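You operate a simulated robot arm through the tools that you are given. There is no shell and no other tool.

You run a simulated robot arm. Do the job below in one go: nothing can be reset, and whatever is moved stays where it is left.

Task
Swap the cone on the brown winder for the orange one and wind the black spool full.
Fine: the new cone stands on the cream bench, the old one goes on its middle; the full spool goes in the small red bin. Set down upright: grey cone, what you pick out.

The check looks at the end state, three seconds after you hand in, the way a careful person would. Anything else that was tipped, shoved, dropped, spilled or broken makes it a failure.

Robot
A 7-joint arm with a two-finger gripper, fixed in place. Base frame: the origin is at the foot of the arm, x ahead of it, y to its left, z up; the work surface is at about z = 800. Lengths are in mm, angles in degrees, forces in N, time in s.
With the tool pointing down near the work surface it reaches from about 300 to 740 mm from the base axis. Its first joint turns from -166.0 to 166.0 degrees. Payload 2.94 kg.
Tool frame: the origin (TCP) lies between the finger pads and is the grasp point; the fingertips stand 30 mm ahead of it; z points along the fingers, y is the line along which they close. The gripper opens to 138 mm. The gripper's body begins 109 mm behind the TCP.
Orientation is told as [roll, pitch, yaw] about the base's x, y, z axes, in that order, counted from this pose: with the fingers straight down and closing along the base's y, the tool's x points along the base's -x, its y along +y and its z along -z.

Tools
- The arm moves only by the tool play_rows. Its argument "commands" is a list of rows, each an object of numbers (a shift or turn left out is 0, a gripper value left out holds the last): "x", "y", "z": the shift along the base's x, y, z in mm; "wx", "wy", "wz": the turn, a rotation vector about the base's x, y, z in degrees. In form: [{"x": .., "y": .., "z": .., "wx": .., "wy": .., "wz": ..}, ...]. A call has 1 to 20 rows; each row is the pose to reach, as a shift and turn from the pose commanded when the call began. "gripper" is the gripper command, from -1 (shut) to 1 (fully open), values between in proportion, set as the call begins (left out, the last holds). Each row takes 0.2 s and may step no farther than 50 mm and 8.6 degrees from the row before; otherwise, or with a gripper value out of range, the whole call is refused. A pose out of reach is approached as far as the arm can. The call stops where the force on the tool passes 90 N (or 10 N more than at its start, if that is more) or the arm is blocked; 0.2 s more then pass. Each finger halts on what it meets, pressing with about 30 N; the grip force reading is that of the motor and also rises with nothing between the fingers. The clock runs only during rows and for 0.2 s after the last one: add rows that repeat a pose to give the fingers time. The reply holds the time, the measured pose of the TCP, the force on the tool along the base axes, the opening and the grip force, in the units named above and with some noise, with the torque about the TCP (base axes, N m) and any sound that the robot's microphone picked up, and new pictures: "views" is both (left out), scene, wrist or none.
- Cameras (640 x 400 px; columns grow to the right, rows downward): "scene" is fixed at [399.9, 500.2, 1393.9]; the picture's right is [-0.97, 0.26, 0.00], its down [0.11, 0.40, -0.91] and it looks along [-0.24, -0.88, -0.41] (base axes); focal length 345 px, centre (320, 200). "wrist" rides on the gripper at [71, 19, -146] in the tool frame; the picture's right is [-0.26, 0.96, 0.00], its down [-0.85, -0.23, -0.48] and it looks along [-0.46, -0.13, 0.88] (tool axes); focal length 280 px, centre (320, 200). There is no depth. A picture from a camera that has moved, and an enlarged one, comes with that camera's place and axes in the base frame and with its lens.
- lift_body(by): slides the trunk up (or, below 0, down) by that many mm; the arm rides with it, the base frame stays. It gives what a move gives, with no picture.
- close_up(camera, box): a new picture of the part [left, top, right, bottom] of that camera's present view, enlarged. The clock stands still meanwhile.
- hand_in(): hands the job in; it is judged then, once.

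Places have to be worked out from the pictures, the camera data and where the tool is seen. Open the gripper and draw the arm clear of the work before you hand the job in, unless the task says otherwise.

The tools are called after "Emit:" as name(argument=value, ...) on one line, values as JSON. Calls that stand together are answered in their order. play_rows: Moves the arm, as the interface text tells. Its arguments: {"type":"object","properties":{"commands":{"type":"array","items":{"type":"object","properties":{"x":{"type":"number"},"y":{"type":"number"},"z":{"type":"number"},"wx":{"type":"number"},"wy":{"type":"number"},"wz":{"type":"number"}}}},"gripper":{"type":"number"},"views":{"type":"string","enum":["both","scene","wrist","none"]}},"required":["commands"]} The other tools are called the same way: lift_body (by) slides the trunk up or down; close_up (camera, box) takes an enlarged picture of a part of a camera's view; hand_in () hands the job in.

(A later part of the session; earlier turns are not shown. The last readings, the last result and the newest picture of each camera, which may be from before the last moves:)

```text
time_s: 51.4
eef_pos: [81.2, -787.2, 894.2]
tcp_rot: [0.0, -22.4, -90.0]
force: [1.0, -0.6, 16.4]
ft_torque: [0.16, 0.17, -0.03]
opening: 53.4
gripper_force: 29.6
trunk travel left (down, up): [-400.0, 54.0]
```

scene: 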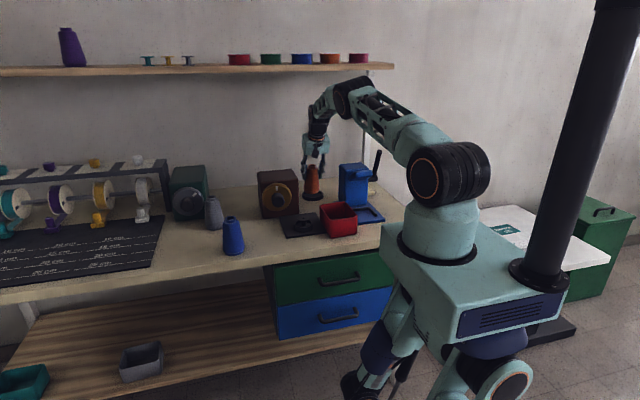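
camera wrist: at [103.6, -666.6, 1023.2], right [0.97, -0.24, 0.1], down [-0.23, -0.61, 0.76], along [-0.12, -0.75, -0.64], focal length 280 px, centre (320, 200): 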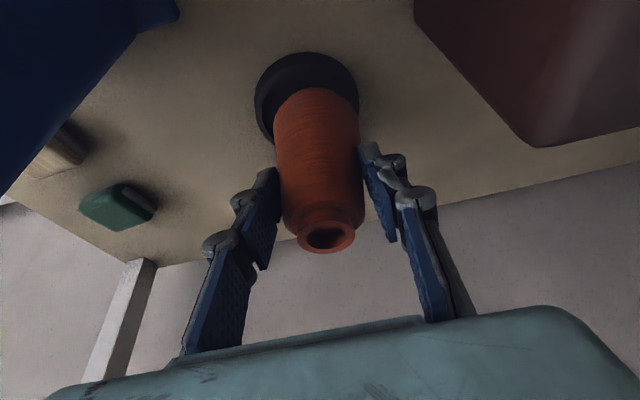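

Firm, even contact on the cup floor (16 N, almost no torque). Releasing.

Emit:
play_rows(commands=[{"z": 2}, {"z": 2}, {"z": 2}, {"z": 2}], gripper=0.2)

Emit:
close_up(camera="scene", box=[280, 150, 360, 210])

```text
time_s: 52.4
eef_pos: [80.5, -786.5, 892.4]
tcp_rot: [-0.1, -22.0, -90.0]
force: [-0.4, 0.0, -0.2]
ft_torque: [0.0, -0.02, -0.03]
opening: 82.8
gripper_force: 0.1
trunk travel left (down, up): [-400.0, 54.0]
camera wrist: at [101.1, -667.0, 1001.2], right [0.97, -0.24, 0.1], down [-0.23, -0.61, 0.76], along [-0.12, -0.76, -0.64], focal length 280 px, centre (320, 200)
```

scene: 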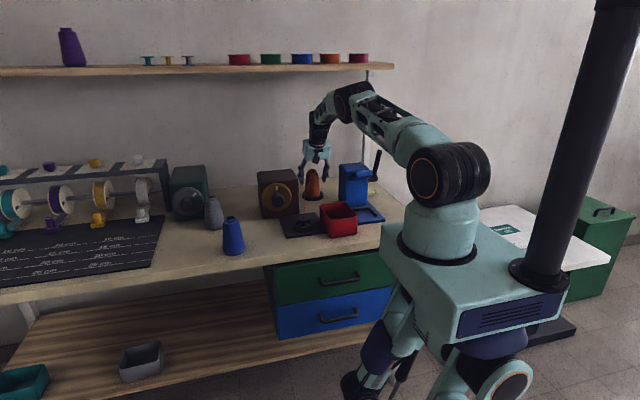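
wrist: 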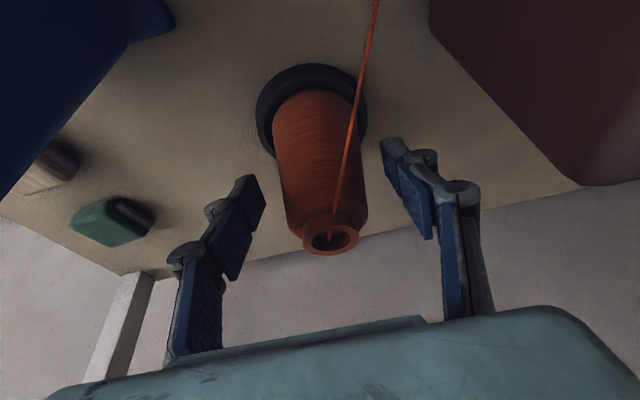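

```text
6.67 times, centred on (320, 180) of scene
camera zoom: at [399.9, 500.2, 1393.9], right [-0.97, 0.26, 0.0], down [0.11, 0.4, -0.91], along [-0.24, -0.88, -0.41], focal length 2298 px, centre (320, 333)
```

zoom: 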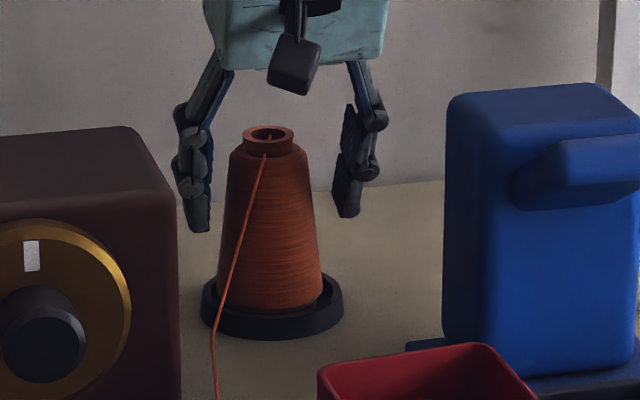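

The orange cone is seated in the stand with its thread leading off. Backing out and straightening the tool; next I'll prepare a horizontal grasp of the winder's knob with the camera on the upper side.

Emit:
play_rows(commands=[{"y": 13, "z": 32}, {"y": 26, "z": 65}, {"y": 39, "z": 97}, {"y": 53, "z": 130}, {"y": 95, "z": 145}, {"y": 140, "z": 160}, {"y": 185, "z": 170, "wx": 7.5}, {"y": 230, "z": 180, "wx": 15}, {"y": 270, "z": 190, "wx": 22}, {"y": 270, "z": 190, "wx": 22}])

Emit:
close_up(camera="scene", box=[250, 150, 360, 245])

```text
time_s: 54.6
eef_pos: [80.3, -516.4, 1084.3]
tcp_rot: [0.1, 0.1, -89.9]
force: [0.5, 0.9, -0.3]
ft_torque: [0.0, -0.01, -0.01]
opening: 82.7
gripper_force: 0.0
trunk travel left (down, up): [-400.0, 54.0]
camera wrist: at [99.7, -446.4, 1231.2], right [0.97, -0.26, 0.0], down [-0.23, -0.85, 0.47], along [-0.12, -0.46, -0.88], focal length 280 px, centre (320, 200)
```

scene: 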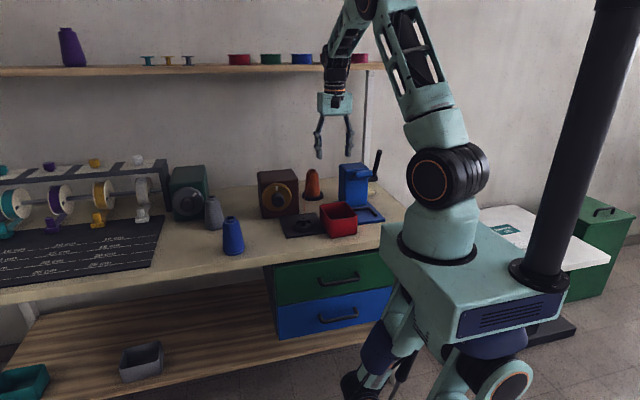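
wrist: 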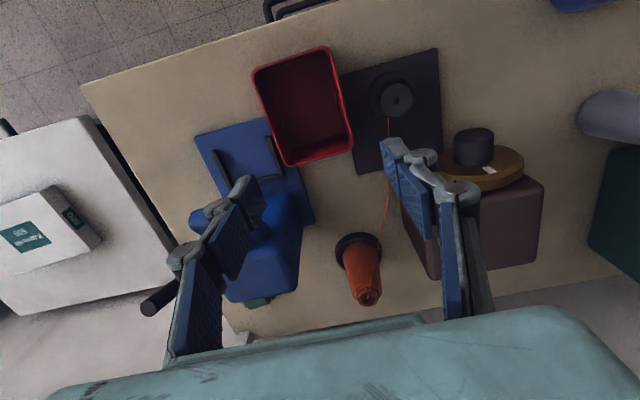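

```text
4.21 times, centred on (305, 198) of scene
camera zoom: at [399.9, 500.2, 1393.9], right [-0.97, 0.26, 0.0], down [0.11, 0.4, -0.91], along [-0.24, -0.88, -0.41], focal length 1451 px, centre (383, 210)
```

zoom: 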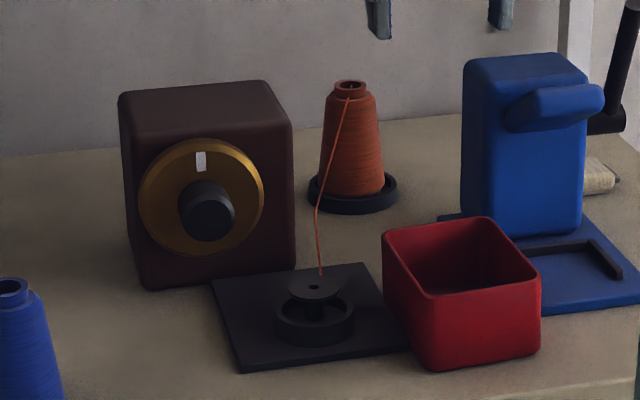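

Knob tip ≈ (254.6,-580,899), axis along y. Now I swing the wrist half-turn to yaw +90 in free space.

Emit:
play_rows(commands=[{"x": 15, "y": 8, "z": 2, "wz": 8.2}, {"x": 30, "y": 16, "z": 4, "wz": 16.4}, {"x": 45, "y": 24, "z": 6, "wz": 24.6}, {"x": 60, "y": 32, "z": 8, "wz": 32.8}, {"x": 75, "y": 40, "z": 10, "wz": 41}, {"x": 90, "y": 48, "z": 10, "wz": 49.2}, {"x": 105, "y": 56, "z": 10, "wz": 57.4}, {"x": 120, "y": 64, "z": 10, "wz": 65.6}, {"x": 135, "y": 72, "z": 10, "wz": 73.8}, {"x": 150, "y": 76, "z": 10, "wz": 82}, {"x": 175, "y": 76, "z": 10, "wz": 90}], views="none")

Emit:
play_rows(commands=[{"wz": 8.2}, {"wz": 16.4}, {"wz": 24.6}, {"wz": 32.8}, {"wz": 41}, {"wz": 49.2}, {"wz": 57.4}, {"wz": 65.6}, {"wz": 73.8}, {"wz": 82}, {"wz": 90}, {"wz": 90}], views="scene")

```text
time_s: 57.0
eef_pos: [254.7, -440.3, 1094.9]
tcp_rot: [0.0, 0.0, 0.2]
force: [-0.3, 0.0, -0.6]
ft_torque: [0.02, 0.0, -0.01]
opening: 82.9
gripper_force: 0.1
trunk travel left (down, up): [-400.0, 54.0]
```

```text
time_s: 59.6
eef_pos: [254.7, -441.7, 1093.9]
tcp_rot: [0.0, 0.0, 90.2]
force: [0.1, -0.2, 0.0]
ft_torque: [0.01, -0.02, 0.03]
opening: 82.7
gripper_force: 0.0
trunk travel left (down, up): [-400.0, 54.0]
```

scene: 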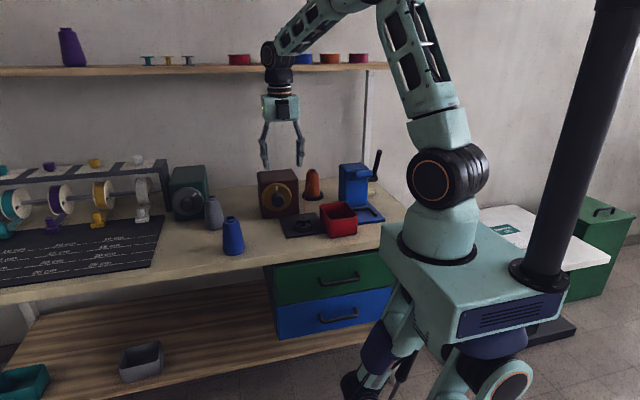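

Yaw is +90 with no trouble. Now tilting the tool to horizontal, pointing at the winder, easing forward a little.

Emit:
play_rows(commands=[{"y": -8, "z": -5, "wx": -8.2}, {"y": -16, "z": -10, "wx": -16.4}, {"y": -24, "z": -15, "wx": -24.6}, {"y": -32, "z": -20, "wx": -32.8}, {"y": -40, "z": -25, "wx": -41}, {"y": -44, "z": -30, "wx": -49.2}, {"y": -48, "z": -35, "wx": -57.4}, {"y": -50, "z": -40, "wx": -65.6}, {"y": -50, "z": -45, "wx": -73.8}, {"y": -50, "z": -50, "wx": -82}, {"y": -50, "z": -55, "wx": -90}, {"y": -50, "z": -55, "wx": -90}])

```text
time_s: 62.2
eef_pos: [256.6, -490.5, 1037.8]
tcp_rot: [165.6, 89.9, -104.4]
force: [0.2, 0.2, -0.9]
ft_torque: [0.0, -0.03, 0.01]
opening: 83.0
gripper_force: 0.0
trunk travel left (down, up): [-400.0, 54.0]
camera wrist: at [237.9, -345.8, 1109.0], right [-0.97, 0.0, -0.26], down [0.23, 0.47, -0.85], along [0.13, -0.88, -0.46], focal length 280 px, centre (320, 200)
```

scene: 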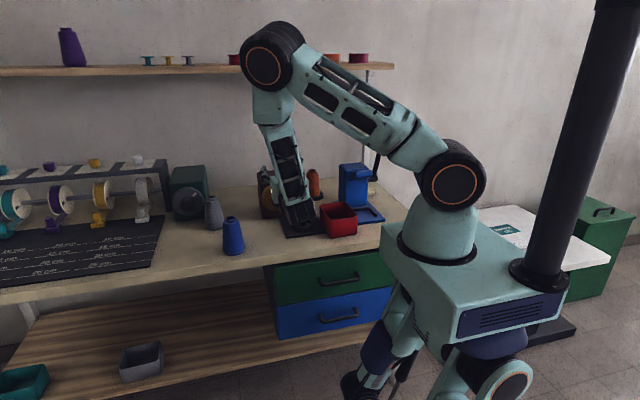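
wrist: 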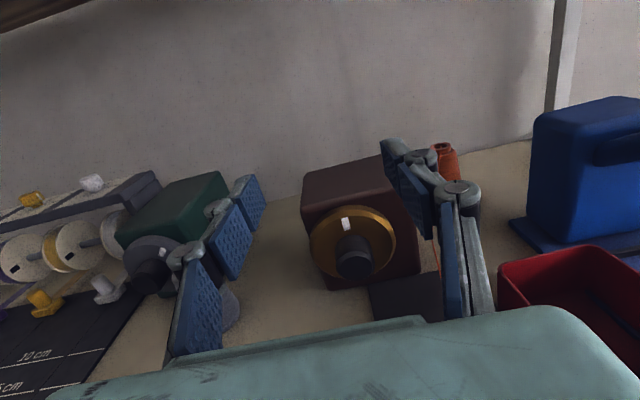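

The horizontal pose works. Knob tip shows at about (255,-580,~902). Lowering to knob height while staying short of it.

Emit:
play_rows(commands=[{"z": -30}, {"z": -60}, {"z": -90}, {"z": -115}, {"x": -1.5, "z": -136}, {"x": -1.5, "z": -136}])

Emit:
close_up(camera="wrist", box=[160, 60, 480, 320])

Emit:
close_up(camera="scene", box=[220, 120, 380, 250])

```text
time_s: 63.6
eef_pos: [254.4, -490.9, 902.6]
tcp_rot: [83.1, 90.1, 173.1]
force: [0.3, -0.5, 0.4]
ft_torque: [-0.01, 0.0, -0.02]
opening: 82.6
gripper_force: 0.0
trunk travel left (down, up): [-400.0, 54.0]
camera wrist: at [235.9, -346.6, 972.6], right [-0.97, 0.0, -0.26], down [0.23, 0.48, -0.85], along [0.12, -0.88, -0.46], focal length 280 px, centre (320, 200)
```

scene: 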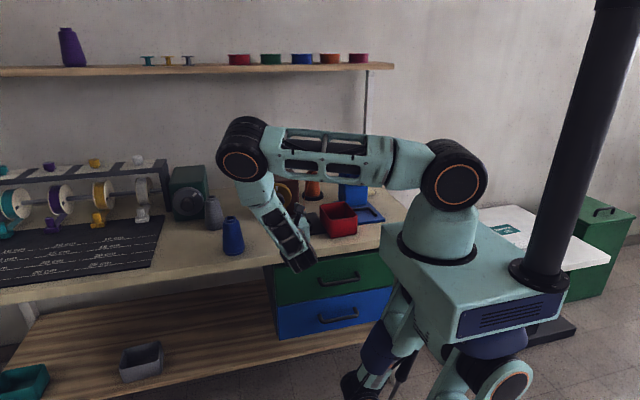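
wrist: 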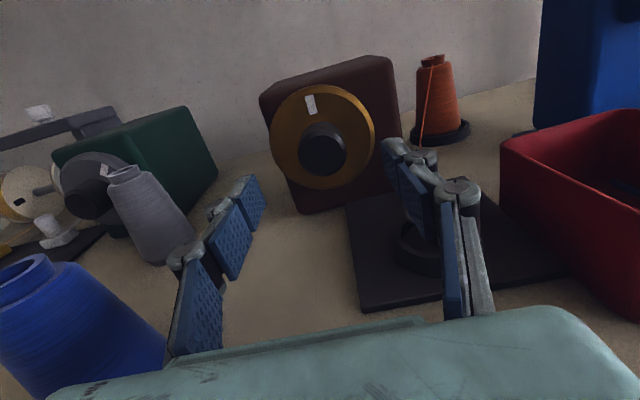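

```text
1.54 times, centred on (320, 190) of wrist
camera zoom: at [235.9, -346.6, 972.6], right [-0.97, 0.0, -0.26], down [0.23, 0.48, -0.85], along [0.12, -0.88, -0.46], focal length 431 px, centre (320, 215)
```

zoom: 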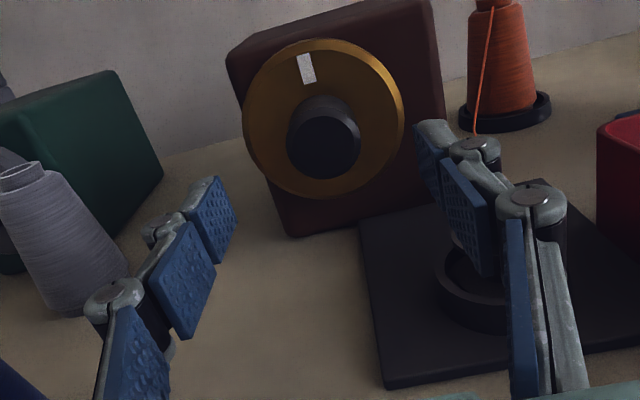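

```text
3.08 times, centred on (300, 185) of scene
camera zoom: at [399.9, 500.2, 1393.9], right [-0.97, 0.26, 0.0], down [0.11, 0.4, -0.91], along [-0.24, -0.88, -0.41], focal length 1061 px, centre (382, 246)
```

zoom: 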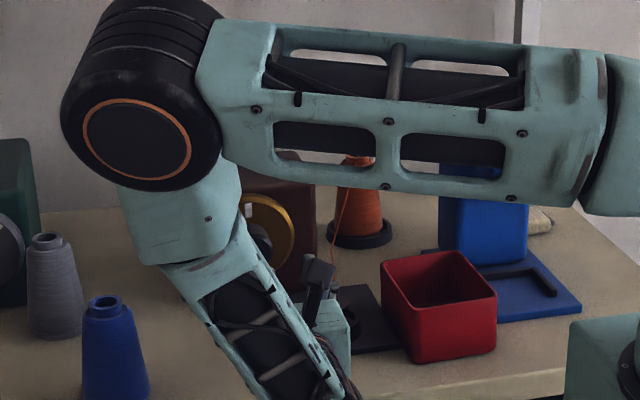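

From here, the knob's axis looks lower, around z≈887 and x≈252.5, with its tip at y≈-595. I lower and shift to line up, then look again.

Emit:
play_rows(commands=[{"x": -1, "z": -7}, {"x": -2, "z": -14}, {"x": -2, "y": -20, "z": -14}, {"x": -2, "y": -20, "z": -14}], views="wrist")

Emit:
close_up(camera="wrist", box=[200, 60, 440, 260])

```text
time_s: 64.6
eef_pos: [250.9, -511.1, 887.4]
tcp_rot: [54.2, 90.0, 144.3]
force: [-0.4, -0.4, -0.2]
ft_torque: [0.03, -0.01, 0.0]
opening: 82.6
gripper_force: 0.1
trunk travel left (down, up): [-400.0, 54.0]
camera wrist: at [233.7, -366.3, 958.3], right [-0.97, 0.0, -0.26], down [0.23, 0.48, -0.85], along [0.12, -0.88, -0.46], focal length 280 px, centre (320, 200)
```

wrist: 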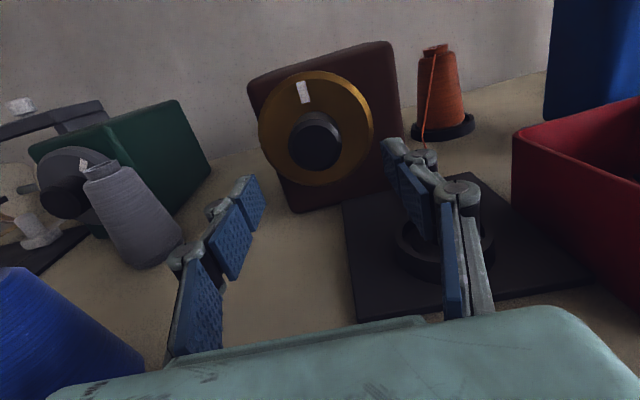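

```text
2.00 times, centred on (320, 160) of wrist
camera zoom: at [233.7, -366.3, 958.3], right [-0.97, 0.0, -0.26], down [0.23, 0.48, -0.85], along [0.12, -0.88, -0.46], focal length 561 px, centre (320, 280)
```

zoom: 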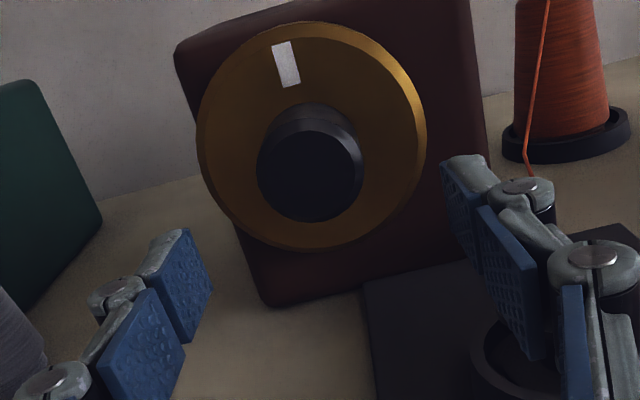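

Height is right; the knob is ~4.5 mm toward +x of the tool axis. Correcting and advancing until the fingertips are level with the knob's front.

Emit:
play_rows(commands=[{"x": 2, "y": -10}, {"x": 4.5, "y": -25}, {"x": 4.5, "y": -40}, {"x": 4.5, "y": -48}, {"x": 4.5, "y": -48}], views="wrist")

Emit:
close_up(camera="wrist", box=[200, 60, 440, 260])

```text
time_s: 65.8
eef_pos: [257.6, -559.7, 886.8]
tcp_rot: [76.6, 90.0, 166.7]
force: [0.1, 0.0, -0.3]
ft_torque: [0.0, 0.0, -0.01]
opening: 83.0
gripper_force: 0.0
trunk travel left (down, up): [-400.0, 54.0]
camera wrist: at [238.9, -414.8, 958.2], right [-0.97, 0.0, -0.26], down [0.23, 0.48, -0.85], along [0.12, -0.88, -0.46], focal length 280 px, centre (320, 200)
```

wrist: 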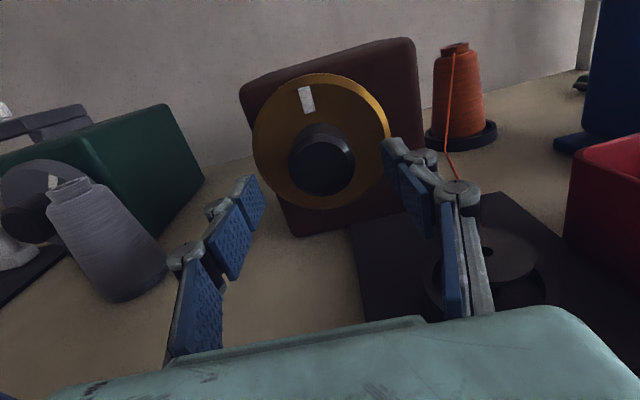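

```text
2.00 times, centred on (320, 160) of wrist
camera zoom: at [238.9, -414.8, 958.2], right [-0.97, 0.0, -0.26], down [0.23, 0.48, -0.85], along [0.12, -0.88, -0.46], focal length 561 px, centre (320, 280)
```

zoom: 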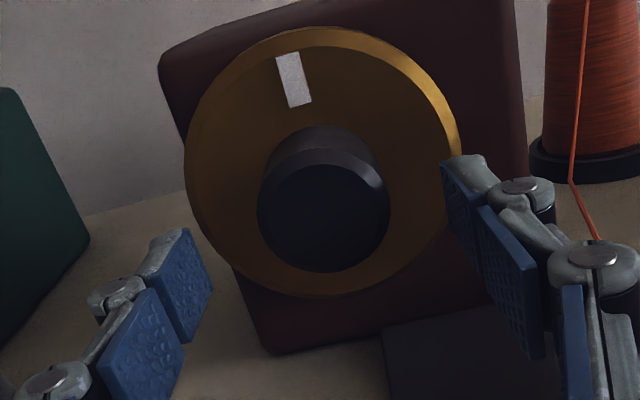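

Knob is between the fingertips, ~43 mm in diameter. I advance 14 mm more with tiny corrections, then close on it.

Emit:
play_rows(commands=[{"x": -1, "y": -5, "z": 2}, {"x": -1, "y": -10, "z": 2}, {"x": -1, "y": -15, "z": 2}, {"x": -1, "y": -15, "z": 2}], views="wrist")

Emit:
close_up(camera="wrist", box=[200, 60, 440, 260])

```text
time_s: 66.8
eef_pos: [255.6, -573.9, 890.3]
tcp_rot: [87.7, 89.9, 177.6]
force: [1.0, 0.2, -0.7]
ft_torque: [-0.02, 0.01, 0.0]
opening: 82.7
gripper_force: 0.0
trunk travel left (down, up): [-400.0, 54.0]
camera wrist: at [237.7, -429.4, 960.9], right [-0.97, 0.0, -0.26], down [0.23, 0.48, -0.85], along [0.12, -0.88, -0.46], focal length 280 px, centre (320, 200)
```

wrist: 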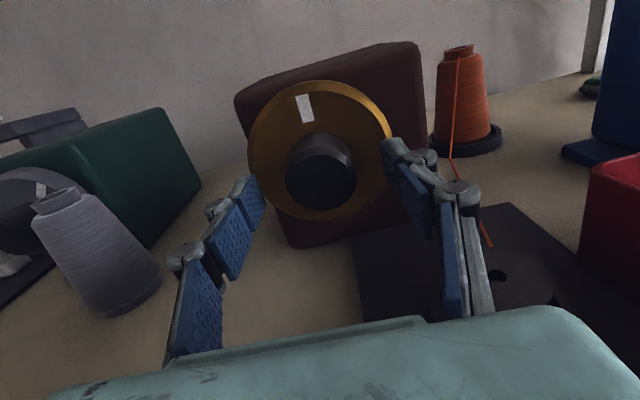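

```text
2.00 times, centred on (320, 160) of wrist
camera zoom: at [237.7, -429.4, 960.9], right [-0.97, 0.0, -0.26], down [0.23, 0.48, -0.85], along [0.12, -0.88, -0.46], focal length 561 px, centre (320, 280)
```

zoom: 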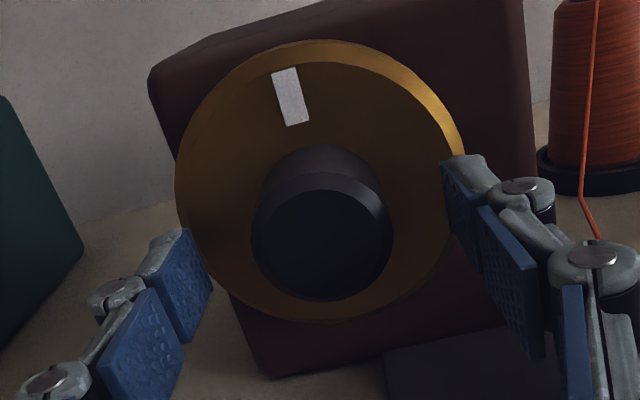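

The fingertips straddle the knob mid-length and are centred. Closing on it.

Emit:
play_rows(commands=[{}, {}, {}, {}], gripper=-1, views="wrist")

Emit:
close_up(camera="wrist", box=[200, 60, 440, 260])

```text
time_s: 67.8
eef_pos: [255.2, -574.8, 890.2]
tcp_rot: [55.1, 90.0, 145.0]
force: [-5.6, 0.0, -0.5]
ft_torque: [-0.13, 0.0, -0.21]
opening: 43.5
gripper_force: 44.7
trunk travel left (down, up): [-400.0, 54.0]
camera wrist: at [236.9, -429.3, 961.0], right [-0.97, 0.0, -0.26], down [0.23, 0.48, -0.85], along [0.12, -0.88, -0.46], focal length 280 px, centre (320, 200)
```

wrist: 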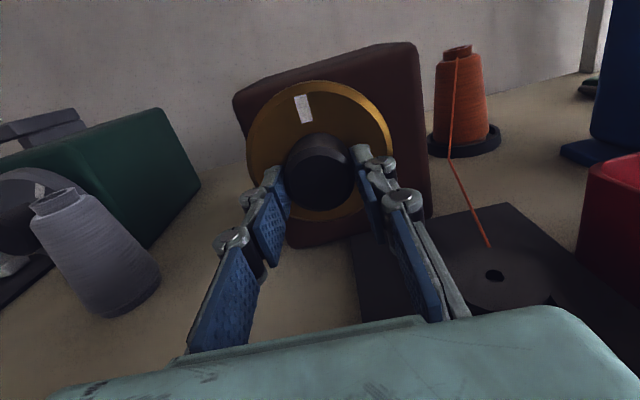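

```text
2.00 times, centred on (320, 160) of wrist
camera zoom: at [236.9, -429.3, 961.0], right [-0.97, 0.0, -0.26], down [0.23, 0.48, -0.85], along [0.12, -0.88, -0.46], focal length 561 px, centre (320, 280)
```

zoom: 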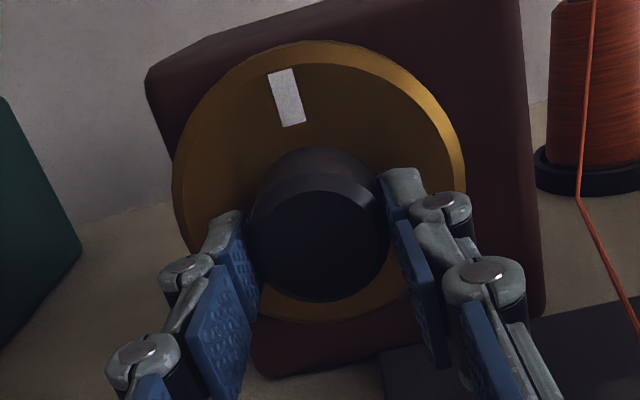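

Knob gripped at 43.5 mm. I try a small clockwise turn (wy negative) and watch the dial, torque and sound.

Emit:
play_rows(commands=[{"x": -1, "wy": -4}, {"x": -1, "wy": -8}, {"x": -1, "wy": -12}, {"x": -1, "wy": -16}, {"x": -1, "wy": -20}], views="wrist")

Emit:
close_up(camera="wrist", box=[160, 40, 560, 300])

```text
time_s: 69.0
eef_pos: [255.3, -574.8, 891.3]
tcp_rot: [-90.1, 69.9, 0.1]
force: [2.9, -9.3, 1.7]
ft_torque: [0.64, 0.01, 0.22]
opening: 43.1
gripper_force: 44.5
trunk travel left (down, up): [-400.0, 54.0]
camera wrist: at [213.6, -429.3, 950.1], right [-0.82, 0.0, -0.58], down [0.51, 0.48, -0.72], along [0.28, -0.88, -0.39], focal length 280 px, centre (320, 200)
```

wrist: 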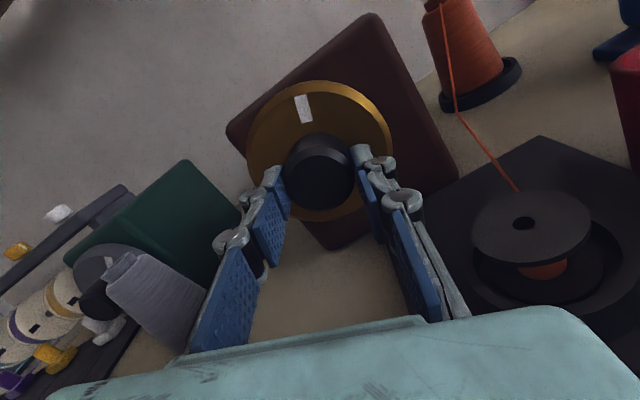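

```text
1.54 times, centred on (360, 170) of wrist
camera zoom: at [213.6, -429.3, 950.1], right [-0.82, 0.0, -0.58], down [0.51, 0.48, -0.72], along [0.28, -0.88, -0.39], focal length 431 px, centre (258, 246)
```

zoom: 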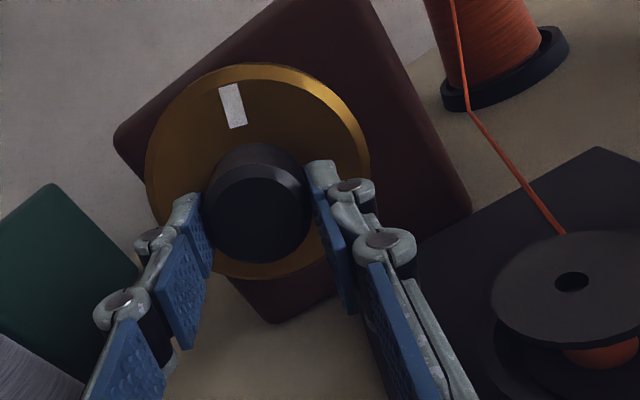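

The dial turned with my hand, and orange yarn now shows on the spool core. I hold still for a couple of seconds to see whether winding continues on its own.

Emit:
play_rows(commands=[{}, {}, {}, {}, {}, {}, {}, {}, {}, {}], views="wrist")

Emit:
close_up(camera="wrist", box=[440, 120, 640, 320])

```text
time_s: 71.2
eef_pos: [255.9, -573.4, 890.6]
tcp_rot: [-90.1, 70.0, 0.0]
force: [11.3, -15.6, 7.3]
ft_torque: [-0.17, 0.02, 0.36]
opening: 43.2
gripper_force: 44.6
trunk travel left (down, up): [-400.0, 54.0]
camera wrist: at [213.8, -429.2, 950.1], right [-0.82, 0.0, -0.58], down [0.51, 0.48, -0.72], along [0.28, -0.88, -0.39], focal length 280 px, centre (320, 200)
```

wrist: 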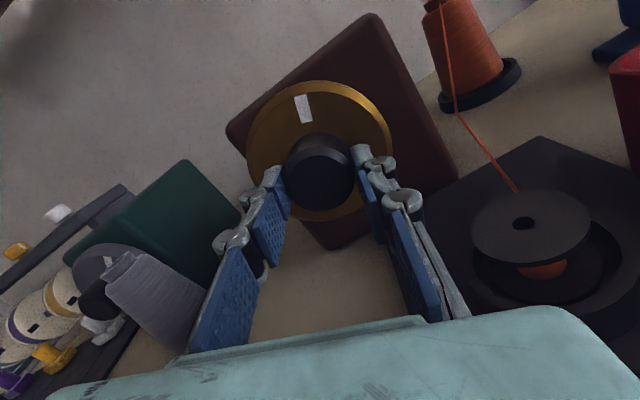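

```text
2.00 times, centred on (540, 220) of wrist
camera zoom: at [213.8, -429.2, 950.1], right [-0.82, 0.0, -0.58], down [0.51, 0.48, -0.72], along [0.28, -0.88, -0.39], focal length 561 px, centre (-120, 160)
```

zoom: 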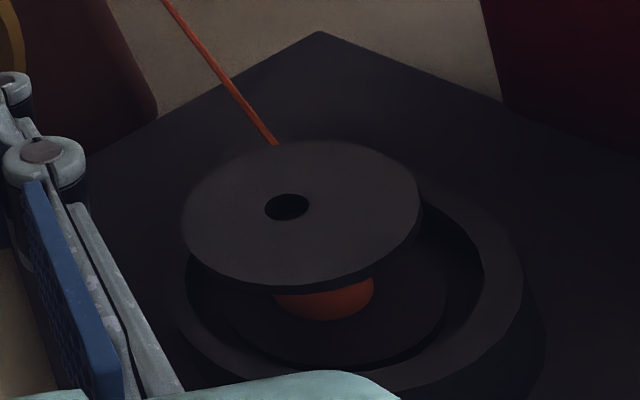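

The orange on the core hasn't grown while waiting, so winding seems tied to turning. I turn further and compare.

Emit:
play_rows(commands=[{"y": -1, "wy": -5}, {"y": -2, "wy": -10}, {"y": -2, "wy": -15}, {"y": -2, "wy": -20}, {"y": -2, "wy": -25}, {"y": -2, "wy": -30}, {"y": -2, "wy": -35}, {"y": -2, "wy": -40}], views="both")

Emit:
close_up(camera="wrist", box=[200, 0, 640, 330])

```text
time_s: 73.0
eef_pos: [256.5, -574.5, 891.1]
tcp_rot: [-90.1, 30.0, 0.1]
force: [16.4, 10.4, 8.6]
ft_torque: [-0.44, 0.04, 0.09]
opening: 43.1
gripper_force: 44.9
trunk travel left (down, up): [-400.0, 54.0]
camera wrist: at [185.9, -429.4, 909.4], right [-0.26, 0.0, -0.97], down [0.85, 0.48, -0.23], along [0.46, -0.88, -0.12], focal length 280 px, centre (320, 200)
```

scene: 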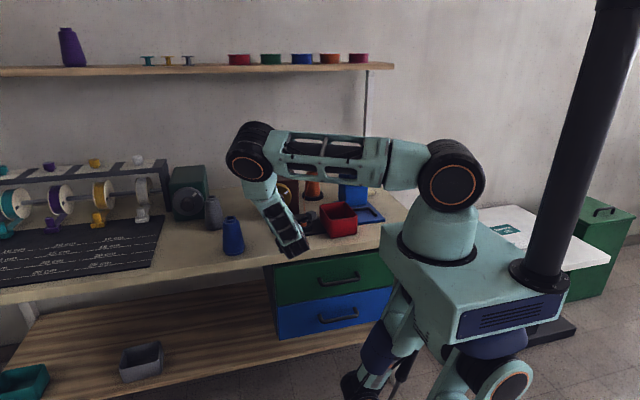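
wrist: 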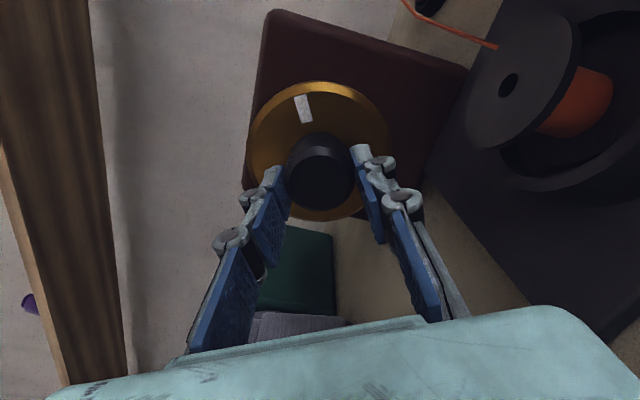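

```text
1.21 times, centred on (420, 165) of wrist
camera zoom: at [185.9, -429.4, 909.4], right [-0.26, 0.0, -0.97], down [0.85, 0.48, -0.23], along [0.46, -0.88, -0.12], focal length 340 px, centre (199, 242)
```

zoom: 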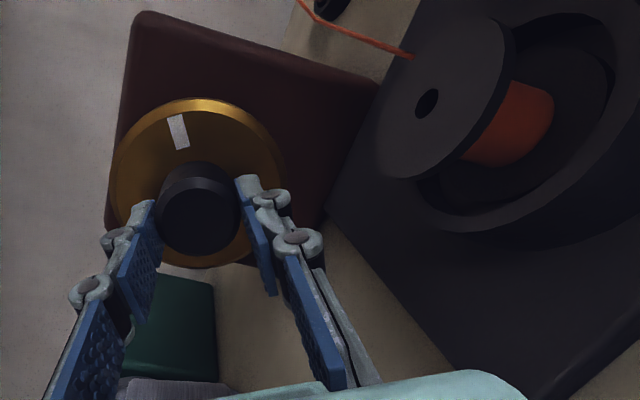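

Yarn builds up as I turn. I continue clockwise, relieving the small side force by shifting slightly with it.

Emit:
play_rows(commands=[{"x": 1, "y": 1, "z": 1, "wy": -5}, {"x": 2, "y": 1, "z": 1, "wy": -10}, {"x": 2, "y": 1, "z": 1, "wy": -15}, {"x": 2, "y": 1, "z": 1, "wy": -20}, {"x": 2, "y": 1, "z": 1, "wy": -25}, {"x": 2, "y": 1, "z": 1, "wy": -30}], views="wrist")

Emit:
close_up(camera="wrist", box=[200, 0, 640, 330])

```text
time_s: 74.4
eef_pos: [256.9, -574.9, 892.3]
tcp_rot: [-90.1, 0.0, 0.0]
force: [6.3, 4.2, 5.1]
ft_torque: [-0.25, 0.02, 0.24]
opening: 43.2
gripper_force: 44.8
trunk travel left (down, up): [-400.0, 54.0]
camera wrist: at [186.9, -429.3, 872.4], right [0.26, 0.0, -0.96], down [0.85, 0.48, 0.23], along [0.46, -0.88, 0.13], focal length 280 px, centre (320, 200)
```

wrist: 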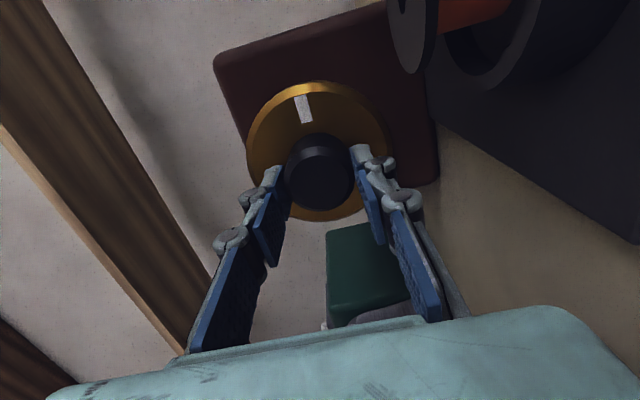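

```text
1.21 times, centred on (420, 165) of wrist
camera zoom: at [186.9, -429.3, 872.4], right [0.26, 0.0, -0.96], down [0.85, 0.48, 0.23], along [0.46, -0.88, 0.13], focal length 340 px, centre (199, 242)
```

zoom: 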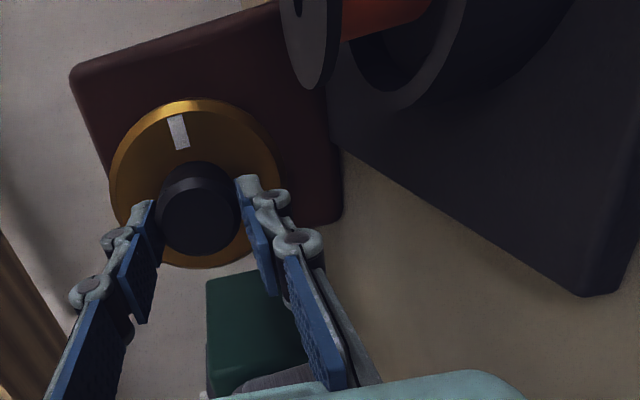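

Dial is now 90° round. A further 30° and then I'll let go, roll back, and inspect the spool.

Emit:
play_rows(commands=[{"x": 0.5, "z": 1, "wy": -5}, {"x": 0.5, "z": 1, "wy": -10}, {"x": 0.5, "z": 1, "wy": -15}, {"x": 0.5, "z": 1, "wy": -20}, {"x": 0.5, "z": 1, "wy": -25}, {"x": 0.5, "z": 1, "wy": -30}], views="both")

Emit:
close_up(camera="scene", box=[220, 150, 380, 270])

```text
time_s: 75.8
eef_pos: [256.2, -574.2, 892.7]
tcp_rot: [-90.1, -29.9, 0.0]
force: [-0.5, 2.4, 3.8]
ft_torque: [-0.13, 0.03, -0.37]
opening: 43.3
gripper_force: 45.0
trunk travel left (down, up): [-400.0, 54.0]
camera wrist: at [205.8, -429.3, 840.4], right [0.71, 0.0, -0.7], down [0.62, 0.48, 0.62], along [0.33, -0.88, 0.34], focal length 280 px, centre (320, 200)
```

scene: 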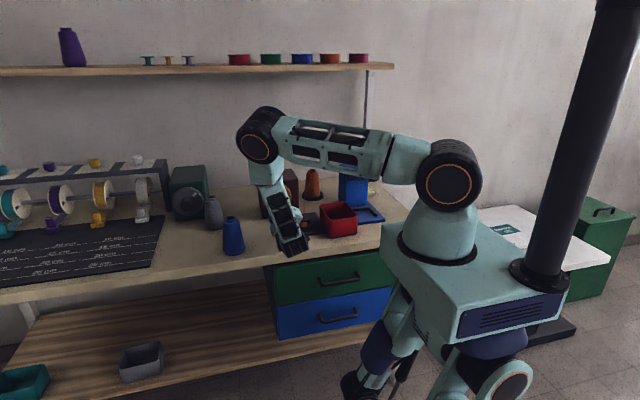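
wrist: 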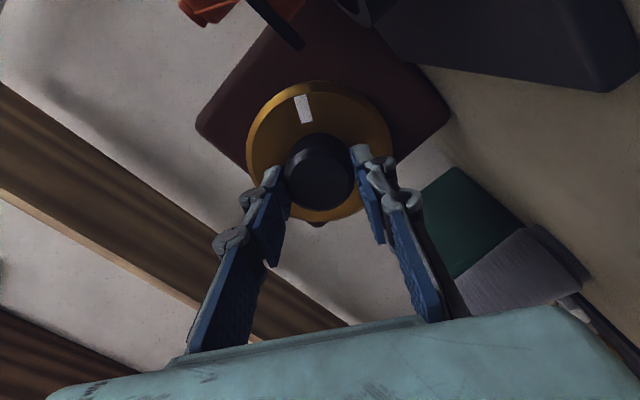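

```text
3.33 times, centred on (300, 210) of scene
camera zoom: at [399.9, 500.2, 1393.9], right [-0.97, 0.26, 0.0], down [0.11, 0.4, -0.91], along [-0.24, -0.88, -0.41], focal length 1149 px, centre (387, 167)
```

zoom: 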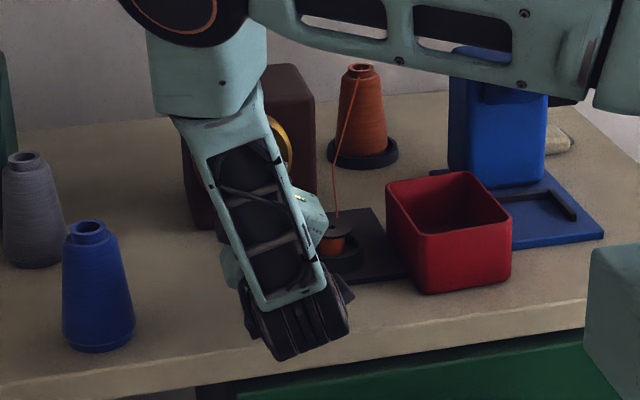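

The spool is partly visible from the scene camera now; I zoom on it.

Emit:
close_up(camera="scene", box=[290, 200, 330, 235])

```text
11.43 times, centred on (310, 218) of scene
camera zoom: at [399.9, 500.2, 1393.9], right [-0.97, 0.26, 0.0], down [0.11, 0.4, -0.91], along [-0.24, -0.88, -0.41], focal length 3939 px, centre (434, 0)
```

zoom: 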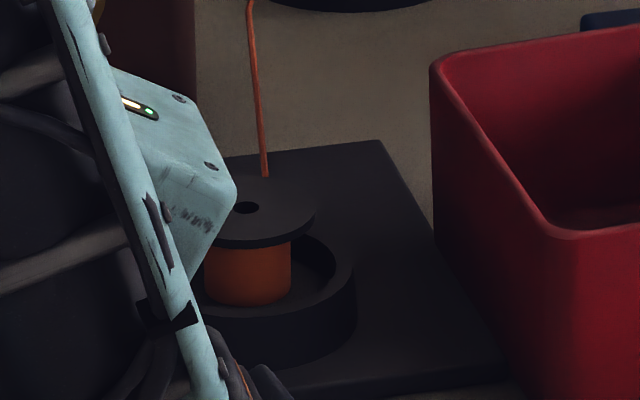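

The coil is about 65% of the flange radius at 120° of turn. I'll pause briefly to confirm it only grows with turning.

Emit:
play_rows(commands=[{}, {}, {}, {}, {}, {}, {}, {}], views="none")

Emit:
close_up(camera="scene", box=[290, 200, 330, 235])

```text
time_s: 77.6
eef_pos: [257.5, -574.6, 892.7]
tcp_rot: [-90.1, -30.0, 0.0]
force: [-6.2, -0.5, 3.9]
ft_torque: [-0.1, 0.01, -0.23]
opening: 43.2
gripper_force: 45.1
trunk travel left (down, up): [-400.0, 54.0]
```

```text
11.43 times, centred on (310, 218) of scene
camera zoom: at [399.9, 500.2, 1393.9], right [-0.97, 0.26, 0.0], down [0.11, 0.4, -0.91], along [-0.24, -0.88, -0.41], focal length 3939 px, centre (434, 0)
```

zoom: 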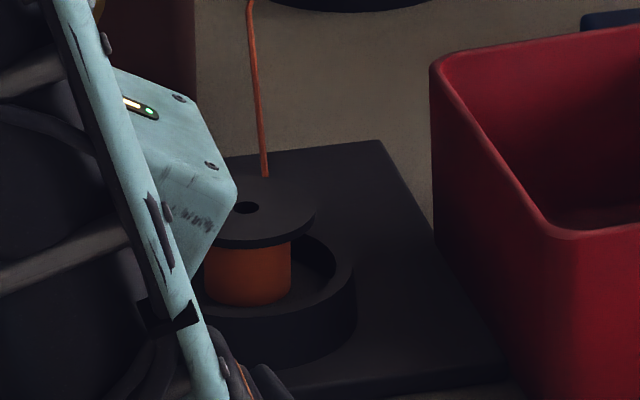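

It stays unchanged, so winding follows the knob angle only. I open the fingers around the knob and roll back for another bite.

Emit:
play_rows(commands=[{}, {}, {}, {"wy": 8}, {"wy": 16}, {"wy": 24}, {"wy": 32}, {"wy": 40}, {"wy": 48}, {"wy": 56}, {"wy": 64}, {"wy": 72}, {"wy": 80}, {"wy": 88}, {"wy": 96}, {"wy": 104}, {"wy": 112}, {"wy": 120}, {"wy": 120}], gripper=0.1, views="wrist")

Emit:
close_up(camera="wrist", box=[200, 60, 440, 260])

```text
time_s: 81.6
eef_pos: [258.4, -574.9, 891.3]
tcp_rot: [94.4, 89.9, -175.5]
force: [0.2, -0.7, -0.4]
ft_torque: [0.03, 0.01, -0.02]
opening: 75.7
gripper_force: 0.0
trunk travel left (down, up): [-400.0, 54.0]
camera wrist: at [239.1, -429.5, 963.0], right [-0.97, 0.0, -0.26], down [0.23, 0.48, -0.85], along [0.12, -0.88, -0.46], focal length 280 px, centre (320, 200)
```

wrist: 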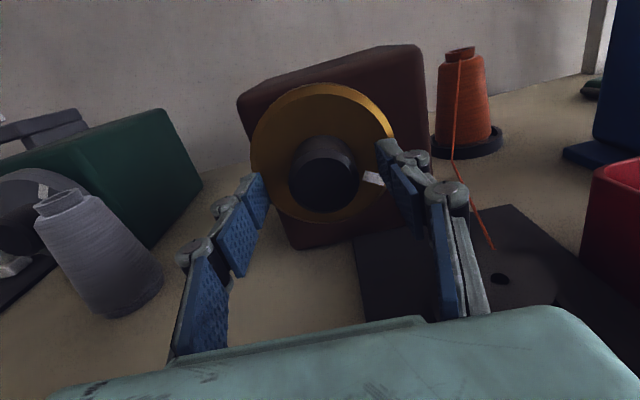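

```text
2.00 times, centred on (320, 160) of wrist
camera zoom: at [239.1, -429.5, 963.0], right [-0.97, 0.0, -0.26], down [0.23, 0.48, -0.85], along [0.12, -0.88, -0.46], focal length 561 px, centre (320, 280)
```

zoom: 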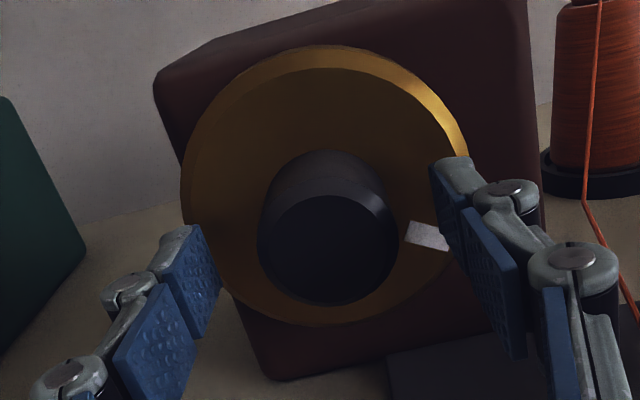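

The dial stays at ~120°. Rolling a further 56° the other way before regripping.

Emit:
play_rows(commands=[{"x": -0.5, "wy": 8}, {"x": -1, "wy": 16}, {"x": -1, "wy": 24}, {"x": -1, "wy": 32}, {"x": -1, "wy": 40}, {"x": -1, "wy": 48}, {"x": -1, "wy": 56}, {"x": -1, "wy": 56}], views="both")

Emit:
close_up(camera="wrist", box=[200, 60, 440, 260])

```text
time_s: 83.4
eef_pos: [255.6, -575.0, 892.7]
tcp_rot: [90.0, 34.0, 180.0]
force: [0.9, -0.1, -0.4]
ft_torque: [-0.01, -0.02, 0.02]
opening: 75.9
gripper_force: 0.1
trunk travel left (down, up): [-400.0, 54.0]
camera wrist: at [305.2, -429.9, 947.9], right [-0.76, 0.0, 0.66], down [-0.58, 0.48, -0.66], along [-0.31, -0.88, -0.36], focal length 280 px, centre (320, 200)
```

scene: 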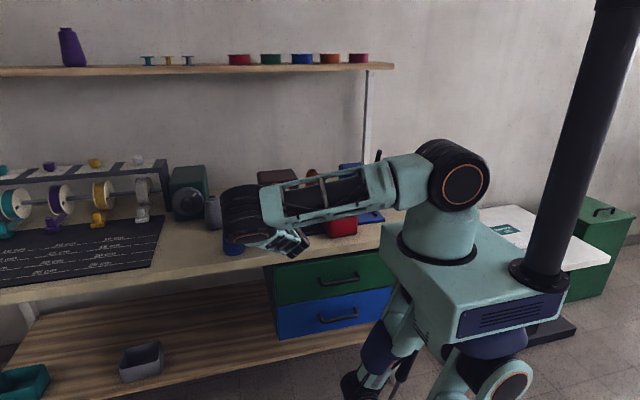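
wrist: 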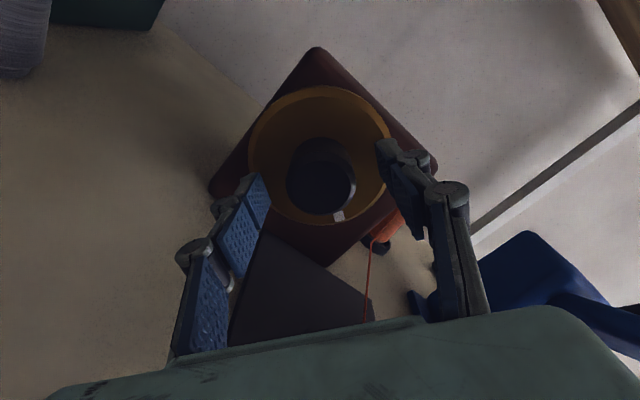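

```text
2.00 times, centred on (320, 160) of wrist
camera zoom: at [305.2, -429.9, 947.9], right [-0.76, 0.0, 0.66], down [-0.58, 0.48, -0.66], along [-0.31, -0.88, -0.36], focal length 561 px, centre (320, 280)
```

zoom: 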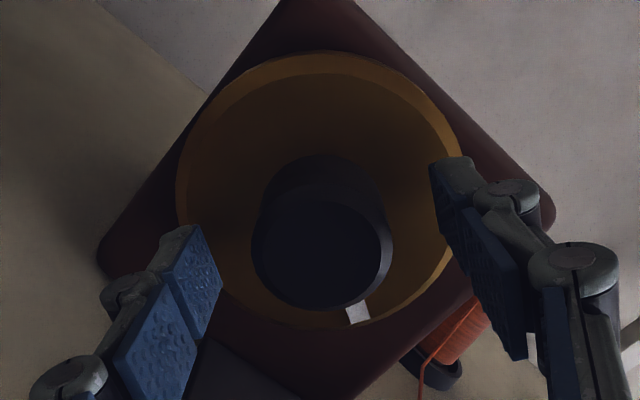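

The elbow has swung low while rolling this way; I must check its distance from the blue and grey cones.

Emit:
close_up(camera="scene", box=[180, 150, 340, 280])

```text
3.08 times, centred on (260, 215) of scene
camera zoom: at [399.9, 500.2, 1393.9], right [-0.97, 0.26, 0.0], down [0.11, 0.4, -0.91], along [-0.24, -0.88, -0.41], focal length 1061 px, centre (505, 154)
```

zoom: 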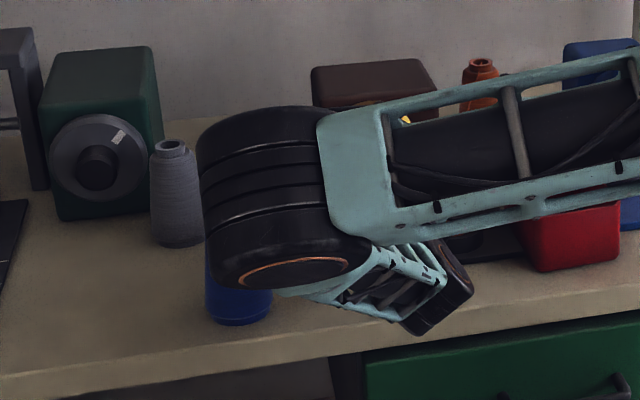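

The blue cone's base is unmoved, and the elbow is in front of and above it. I go no further this way; I grip here and turn clockwise, which raises the elbow again.

Emit:
play_rows(commands=[{}, {}, {}, {}], gripper=-1, views="none")

Emit:
play_rows(commands=[{"wy": -6}, {"wy": -12}, {"wy": -18}, {"wy": -24}, {"wy": -30}, {"wy": -36}, {"wy": -42}, {"wy": -48}, {"wy": -54}, {"wy": -60}], views="both")

Emit:
close_up(camera="wrist", box=[200, 60, 640, 330])

```text
time_s: 84.4
eef_pos: [257.0, -574.1, 893.7]
tcp_rot: [90.0, 34.0, -180.0]
force: [-0.6, 0.1, 0.5]
ft_torque: [-0.09, -0.02, 0.0]
opening: 43.3
gripper_force: 45.2
trunk travel left (down, up): [-400.0, 54.0]
```

```text
time_s: 86.6
eef_pos: [255.0, -574.4, 892.1]
tcp_rot: [-91.3, 85.8, -1.3]
force: [-8.0, -13.4, 10.3]
ft_torque: [-0.19, 0.02, -0.21]
opening: 43.3
gripper_force: 44.7
trunk travel left (down, up): [-400.0, 54.0]
camera wrist: at [231.6, -429.7, 962.3], right [-0.94, 0.0, -0.33], down [0.29, 0.47, -0.83], along [0.16, -0.88, -0.45], focal length 280 px, centre (320, 200)
```

scene: 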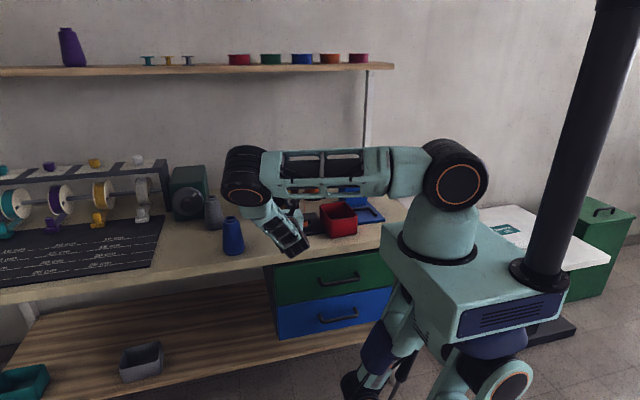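
wrist: 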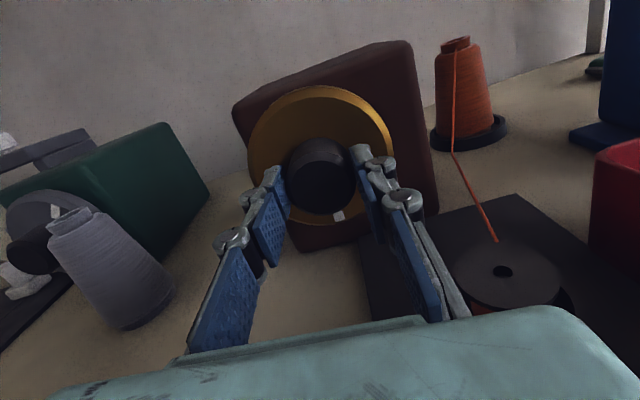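

```text
1.45 times, centred on (420, 195) of wrist
camera zoom: at [231.6, -429.7, 962.3], right [-0.94, 0.0, -0.33], down [0.29, 0.47, -0.83], along [0.16, -0.88, -0.45], focal length 408 px, centre (174, 207)
```

zoom: 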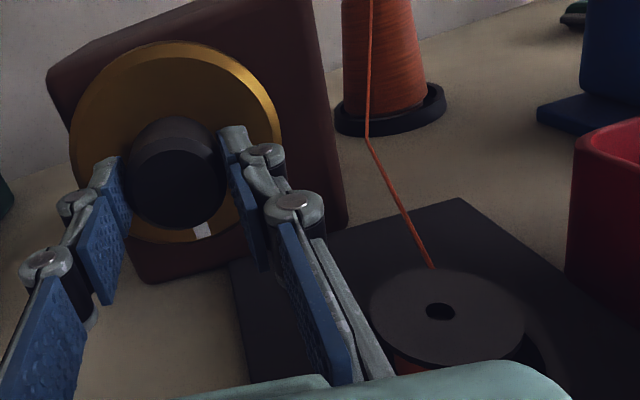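

Dial at 180°. Continuing clockwise with small relief shifts.

Emit:
play_rows(commands=[{"x": -1, "y": -1, "z": 1, "wy": -6}, {"x": -1, "y": -1, "z": 1, "wy": -12}, {"x": -1, "y": -1, "z": 1, "wy": -18}, {"x": -1, "y": -1, "z": 1, "wy": -24}, {"x": -1, "y": -1, "z": 1, "wy": -30}, {"x": -1, "y": -1, "z": 1, "wy": -36}, {"x": -1, "y": -1, "z": 1, "wy": -42}, {"x": -1, "y": -1, "z": 1, "wy": -48}], views="both")

Emit:
close_up(camera="wrist", box=[380, 0, 640, 200])

Emit:
close_up(camera="scene", box=[180, 130, 360, 270])

```text
time_s: 88.4
eef_pos: [253.9, -574.9, 892.7]
tcp_rot: [-89.9, 37.9, 0.0]
force: [-13.0, 12.3, -3.0]
ft_torque: [0.31, -0.02, -0.16]
opening: 43.4
gripper_force: 45.2
trunk travel left (down, up): [-400.0, 54.0]
camera wrist: at [187.3, -429.8, 921.4], right [-0.39, 0.0, -0.92], down [0.81, 0.48, -0.34], along [0.44, -0.88, -0.19], focal length 280 px, centre (320, 200)
```

scene: 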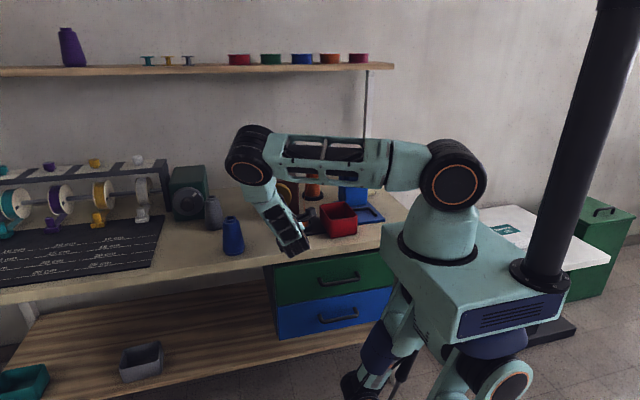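
wrist: 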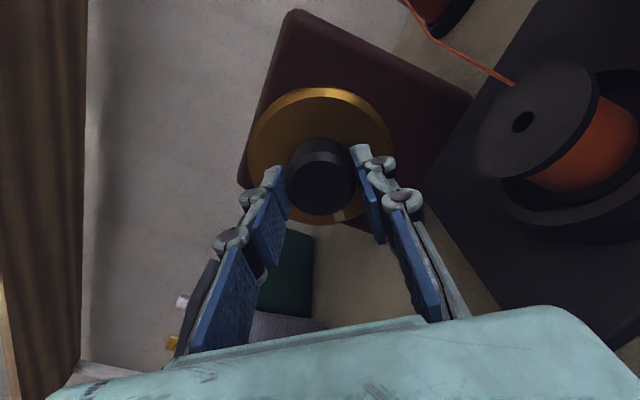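

```text
2.00 times, centred on (510, 100) of wrist
camera zoom: at [187.3, -429.8, 921.4], right [-0.39, 0.0, -0.92], down [0.81, 0.48, -0.34], along [0.44, -0.88, -0.19], focal length 561 px, centre (-60, 400)
```

zoom: 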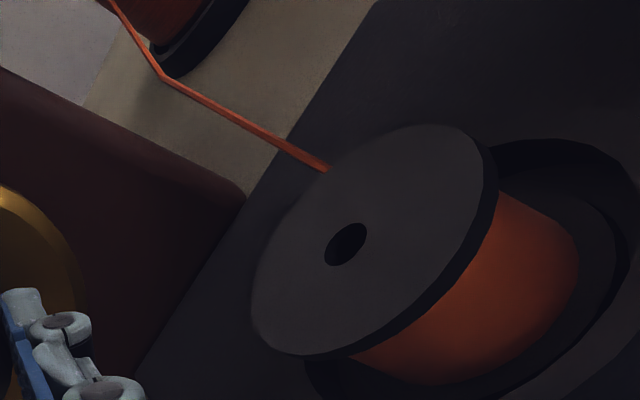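

```text
2.86 times, centred on (270, 200) of scene
camera zoom: at [399.9, 500.2, 1393.9], right [-0.97, 0.26, 0.0], down [0.11, 0.4, -0.91], along [-0.24, -0.88, -0.41], focal length 985 px, centre (463, 200)
```

zoom: 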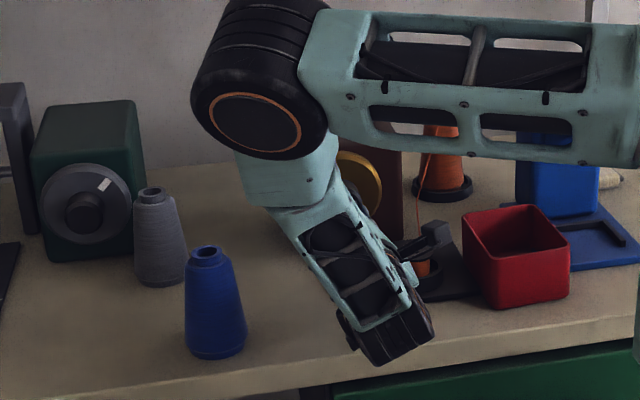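

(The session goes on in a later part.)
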